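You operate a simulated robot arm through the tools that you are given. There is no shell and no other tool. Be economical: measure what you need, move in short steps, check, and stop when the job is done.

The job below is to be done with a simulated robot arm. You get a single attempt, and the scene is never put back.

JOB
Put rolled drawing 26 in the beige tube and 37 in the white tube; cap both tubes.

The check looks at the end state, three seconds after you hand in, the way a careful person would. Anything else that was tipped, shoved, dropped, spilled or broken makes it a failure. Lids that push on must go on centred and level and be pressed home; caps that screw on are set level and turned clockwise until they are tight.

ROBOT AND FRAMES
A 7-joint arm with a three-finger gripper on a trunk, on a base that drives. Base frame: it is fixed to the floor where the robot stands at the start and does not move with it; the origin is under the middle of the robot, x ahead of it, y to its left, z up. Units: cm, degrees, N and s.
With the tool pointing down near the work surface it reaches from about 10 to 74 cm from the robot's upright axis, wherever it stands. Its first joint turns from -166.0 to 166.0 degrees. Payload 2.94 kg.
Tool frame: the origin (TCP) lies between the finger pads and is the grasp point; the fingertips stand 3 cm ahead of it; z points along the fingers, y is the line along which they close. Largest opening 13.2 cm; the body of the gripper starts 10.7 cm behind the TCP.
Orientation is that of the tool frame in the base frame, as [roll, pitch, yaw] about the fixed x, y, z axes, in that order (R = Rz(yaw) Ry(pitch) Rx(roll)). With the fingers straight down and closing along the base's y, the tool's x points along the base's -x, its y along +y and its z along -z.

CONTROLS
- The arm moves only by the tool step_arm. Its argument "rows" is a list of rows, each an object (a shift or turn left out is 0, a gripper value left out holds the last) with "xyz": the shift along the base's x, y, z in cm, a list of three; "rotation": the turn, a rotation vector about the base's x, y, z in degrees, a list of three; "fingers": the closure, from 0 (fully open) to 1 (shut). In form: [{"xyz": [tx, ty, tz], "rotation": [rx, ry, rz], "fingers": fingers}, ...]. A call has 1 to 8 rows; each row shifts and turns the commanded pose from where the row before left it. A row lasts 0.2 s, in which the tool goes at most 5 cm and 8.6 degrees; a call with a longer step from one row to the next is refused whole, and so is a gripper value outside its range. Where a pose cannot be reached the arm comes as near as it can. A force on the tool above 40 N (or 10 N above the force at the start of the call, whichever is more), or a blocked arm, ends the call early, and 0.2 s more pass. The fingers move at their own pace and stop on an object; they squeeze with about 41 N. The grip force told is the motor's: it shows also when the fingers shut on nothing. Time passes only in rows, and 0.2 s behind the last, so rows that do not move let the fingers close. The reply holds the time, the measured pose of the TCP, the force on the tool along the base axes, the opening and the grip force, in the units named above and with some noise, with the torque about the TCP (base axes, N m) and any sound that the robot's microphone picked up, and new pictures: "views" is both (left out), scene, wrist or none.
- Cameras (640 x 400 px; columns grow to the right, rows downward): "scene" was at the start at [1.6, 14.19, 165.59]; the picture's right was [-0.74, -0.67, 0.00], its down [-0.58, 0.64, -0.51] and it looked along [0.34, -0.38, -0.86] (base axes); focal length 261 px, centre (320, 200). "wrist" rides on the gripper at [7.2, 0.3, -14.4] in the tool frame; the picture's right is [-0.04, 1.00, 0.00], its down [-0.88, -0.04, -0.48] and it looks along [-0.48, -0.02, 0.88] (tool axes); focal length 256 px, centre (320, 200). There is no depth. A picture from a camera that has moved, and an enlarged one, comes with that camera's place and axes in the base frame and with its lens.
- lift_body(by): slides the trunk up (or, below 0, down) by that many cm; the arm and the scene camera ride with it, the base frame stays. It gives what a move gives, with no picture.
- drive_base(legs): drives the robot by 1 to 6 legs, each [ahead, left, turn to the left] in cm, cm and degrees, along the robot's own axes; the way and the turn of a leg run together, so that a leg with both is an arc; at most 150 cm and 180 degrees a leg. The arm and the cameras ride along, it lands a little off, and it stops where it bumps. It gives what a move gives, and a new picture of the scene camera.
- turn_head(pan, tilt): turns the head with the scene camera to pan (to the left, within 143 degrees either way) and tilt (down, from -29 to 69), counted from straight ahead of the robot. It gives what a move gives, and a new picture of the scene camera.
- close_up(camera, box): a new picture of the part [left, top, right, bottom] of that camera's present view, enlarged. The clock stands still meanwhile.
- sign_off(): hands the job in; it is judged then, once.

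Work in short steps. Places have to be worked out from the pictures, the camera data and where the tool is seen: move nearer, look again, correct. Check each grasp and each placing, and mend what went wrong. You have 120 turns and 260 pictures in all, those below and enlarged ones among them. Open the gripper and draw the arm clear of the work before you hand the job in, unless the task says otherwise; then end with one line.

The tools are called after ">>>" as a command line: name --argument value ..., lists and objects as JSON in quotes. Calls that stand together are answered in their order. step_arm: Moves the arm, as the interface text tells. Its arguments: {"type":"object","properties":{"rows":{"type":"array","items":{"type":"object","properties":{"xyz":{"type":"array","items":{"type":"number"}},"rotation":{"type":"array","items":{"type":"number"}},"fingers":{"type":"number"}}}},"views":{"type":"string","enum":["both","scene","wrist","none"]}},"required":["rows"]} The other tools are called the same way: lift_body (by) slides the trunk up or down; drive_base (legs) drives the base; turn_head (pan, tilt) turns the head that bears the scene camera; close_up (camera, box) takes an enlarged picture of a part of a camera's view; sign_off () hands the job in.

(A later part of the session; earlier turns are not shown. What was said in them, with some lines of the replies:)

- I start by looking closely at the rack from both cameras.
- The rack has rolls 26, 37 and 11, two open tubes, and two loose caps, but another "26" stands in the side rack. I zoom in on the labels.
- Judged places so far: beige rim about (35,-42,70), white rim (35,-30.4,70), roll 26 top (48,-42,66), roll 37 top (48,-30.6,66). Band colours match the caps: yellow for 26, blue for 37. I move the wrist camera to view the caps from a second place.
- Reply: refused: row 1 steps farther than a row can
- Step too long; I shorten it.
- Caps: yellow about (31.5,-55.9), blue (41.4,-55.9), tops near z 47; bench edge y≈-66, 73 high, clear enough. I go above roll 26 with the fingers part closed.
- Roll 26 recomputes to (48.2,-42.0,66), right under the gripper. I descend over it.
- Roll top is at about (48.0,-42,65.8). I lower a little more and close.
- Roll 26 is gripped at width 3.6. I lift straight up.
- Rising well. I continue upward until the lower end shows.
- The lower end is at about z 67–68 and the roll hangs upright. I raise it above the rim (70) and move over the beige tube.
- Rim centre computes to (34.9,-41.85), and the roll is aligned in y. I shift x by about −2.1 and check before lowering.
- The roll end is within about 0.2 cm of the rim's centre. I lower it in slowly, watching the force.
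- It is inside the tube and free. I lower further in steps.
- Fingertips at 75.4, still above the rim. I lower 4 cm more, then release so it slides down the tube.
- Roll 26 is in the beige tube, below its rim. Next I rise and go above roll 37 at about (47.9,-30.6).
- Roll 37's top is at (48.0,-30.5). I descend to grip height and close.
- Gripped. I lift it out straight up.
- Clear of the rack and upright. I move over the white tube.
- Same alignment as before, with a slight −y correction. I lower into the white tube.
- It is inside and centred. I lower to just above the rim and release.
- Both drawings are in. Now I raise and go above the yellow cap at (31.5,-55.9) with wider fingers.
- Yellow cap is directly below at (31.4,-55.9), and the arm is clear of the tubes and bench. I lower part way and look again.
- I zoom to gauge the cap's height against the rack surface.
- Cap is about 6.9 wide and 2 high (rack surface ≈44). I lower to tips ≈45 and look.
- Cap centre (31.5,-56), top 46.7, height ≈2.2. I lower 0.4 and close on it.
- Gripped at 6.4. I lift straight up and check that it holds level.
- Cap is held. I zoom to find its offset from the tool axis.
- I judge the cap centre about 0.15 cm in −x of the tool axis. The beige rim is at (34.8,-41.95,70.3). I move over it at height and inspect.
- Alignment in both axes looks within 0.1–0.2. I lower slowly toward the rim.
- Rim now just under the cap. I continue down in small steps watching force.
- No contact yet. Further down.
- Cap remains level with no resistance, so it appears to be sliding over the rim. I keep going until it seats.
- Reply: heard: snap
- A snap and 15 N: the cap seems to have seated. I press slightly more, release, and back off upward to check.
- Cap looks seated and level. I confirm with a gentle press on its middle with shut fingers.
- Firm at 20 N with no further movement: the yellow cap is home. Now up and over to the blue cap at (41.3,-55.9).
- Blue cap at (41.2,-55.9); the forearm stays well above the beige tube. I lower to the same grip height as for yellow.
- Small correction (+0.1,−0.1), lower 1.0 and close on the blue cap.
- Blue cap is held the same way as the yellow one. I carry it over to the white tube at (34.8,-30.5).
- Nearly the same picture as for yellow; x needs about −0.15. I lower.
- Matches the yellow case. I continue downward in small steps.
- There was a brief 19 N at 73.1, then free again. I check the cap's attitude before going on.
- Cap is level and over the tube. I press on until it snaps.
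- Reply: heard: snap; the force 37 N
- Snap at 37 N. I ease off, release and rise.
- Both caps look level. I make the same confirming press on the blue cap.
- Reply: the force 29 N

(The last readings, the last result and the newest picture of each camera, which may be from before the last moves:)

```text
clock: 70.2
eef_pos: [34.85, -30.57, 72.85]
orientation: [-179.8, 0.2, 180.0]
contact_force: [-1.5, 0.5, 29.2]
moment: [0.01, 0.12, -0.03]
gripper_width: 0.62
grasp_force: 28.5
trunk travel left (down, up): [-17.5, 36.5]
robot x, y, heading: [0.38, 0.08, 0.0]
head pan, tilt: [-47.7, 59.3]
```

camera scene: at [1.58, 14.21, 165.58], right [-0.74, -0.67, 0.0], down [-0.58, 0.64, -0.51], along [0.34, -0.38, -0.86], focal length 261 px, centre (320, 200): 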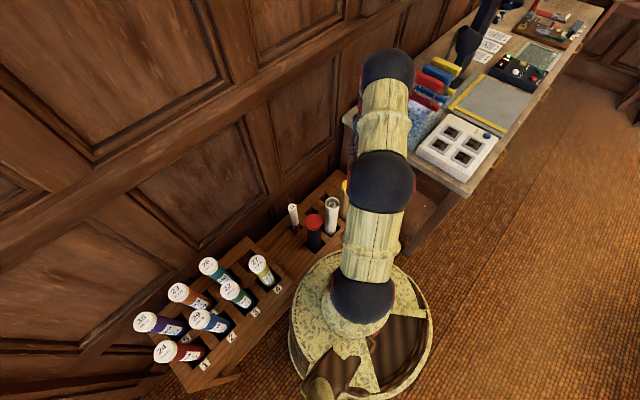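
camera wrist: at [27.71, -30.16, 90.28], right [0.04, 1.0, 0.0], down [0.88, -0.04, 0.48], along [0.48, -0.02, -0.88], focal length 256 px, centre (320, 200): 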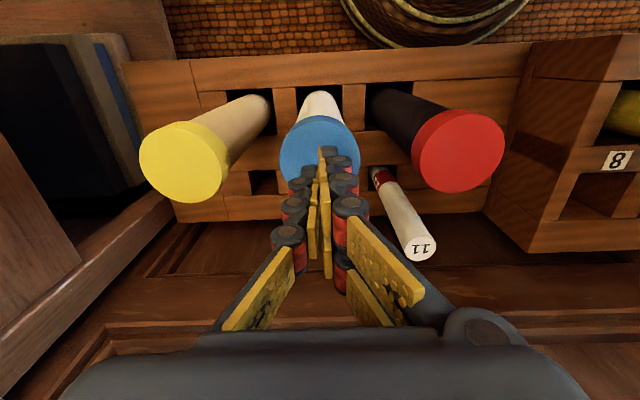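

Firm at 29 N, same height as the yellow cap, so it is home. I withdraw, open the gripper and look over the whole scene.

>>> step_arm --rows '[{"xyz": [0, 0, 4]}, {"xyz": [0, 0, 5]}, {"xyz": [0, 0, 5], "fingers": 0}, {"xyz": [0, 0, 5]}, {"xyz": [-4, 0, 3]}, {"xyz": [-4, 0, 0]}, {"xyz": [-4, 0, 0]}, {"xyz": [0, 0, 0]}]' --views "both"

>>> close_up --camera "wrist" --box '[190, 80, 470, 255]'

>>> close_up --camera "scene" --box '[120, 150, 380, 400]'

```text
clock: 72.0
eef_pos: [22.75, -30.18, 94.76]
orientation: [180.0, 0.0, 179.9]
contact_force: [-1.0, -0.6, 0.2]
moment: [0.0, -0.03, -0.03]
gripper_width: 9.96
grasp_force: 0.1
trunk travel left (down, up): [-17.5, 36.5]
robot x, y, heading: [-0.22, 0.19, -0.1]
head pan, tilt: [-47.7, 59.3]
camera scene: at [1.54, 14.22, 165.59], right [-0.74, -0.67, 0.0], down [-0.58, 0.64, -0.51], along [0.34, -0.38, -0.86], focal length 261 px, centre (320, 200)
camera wrist: at [15.5, -29.96, 109.12], right [0.04, 1.0, 0.0], down [0.88, -0.04, 0.48], along [0.48, -0.02, -0.88], focal length 256 px, centre (320, 200)
```

scene: 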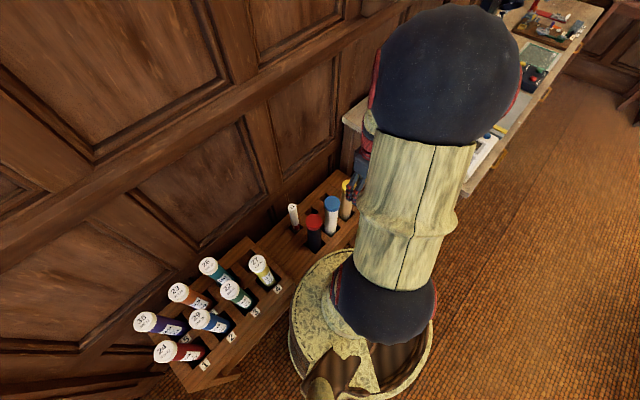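
wrist: 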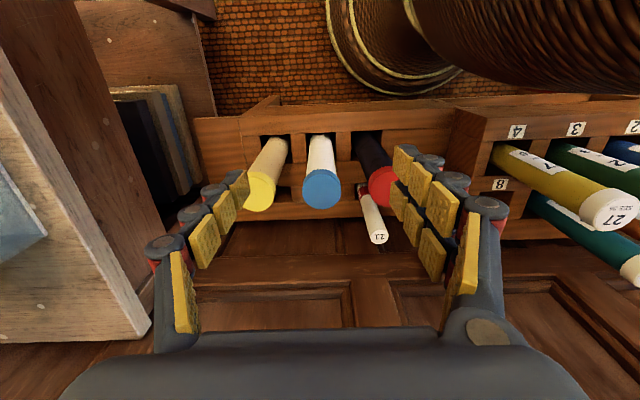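

```text
2.29 times, centred on (330, 168) of wrist
camera zoom: at [15.5, -29.96, 109.12], right [0.04, 1.0, 0.0], down [0.88, -0.04, 0.48], along [0.48, -0.02, -0.88], focal length 585 px, centre (297, 274)
```

zoom: 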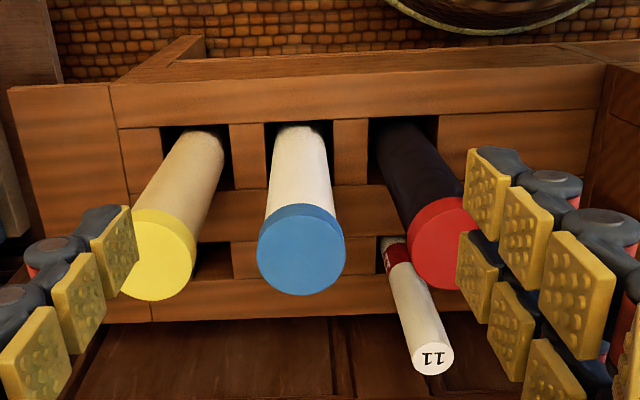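

```text
1.60 times, centred on (250, 275) of scene
camera zoom: at [1.54, 14.22, 165.59], right [-0.74, -0.67, 0.0], down [-0.58, 0.64, -0.51], along [0.34, -0.38, -0.86], focal length 418 px, centre (432, 80)
```

zoom: 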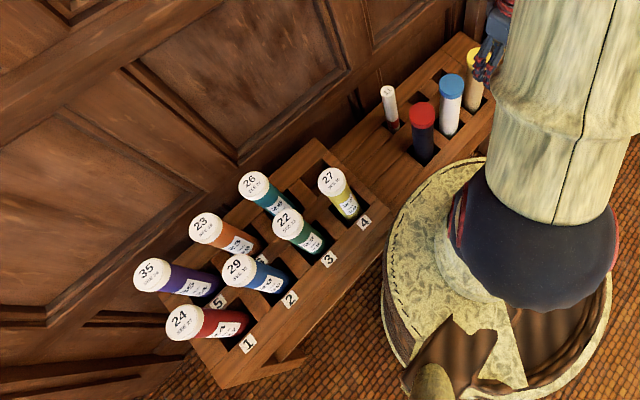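

Both tubes are capped level, the rest of the scene is unchanged, and the arm is clear with its gripper open. I hand in.

>>> sign_off

```text
The job is handed in.
```

Drawing 26 is in the beige tube under the yellow cap and 37 is in the white tube under the blue cap; I matched cap colours to the drawings' bands, and both caps snapped home level.
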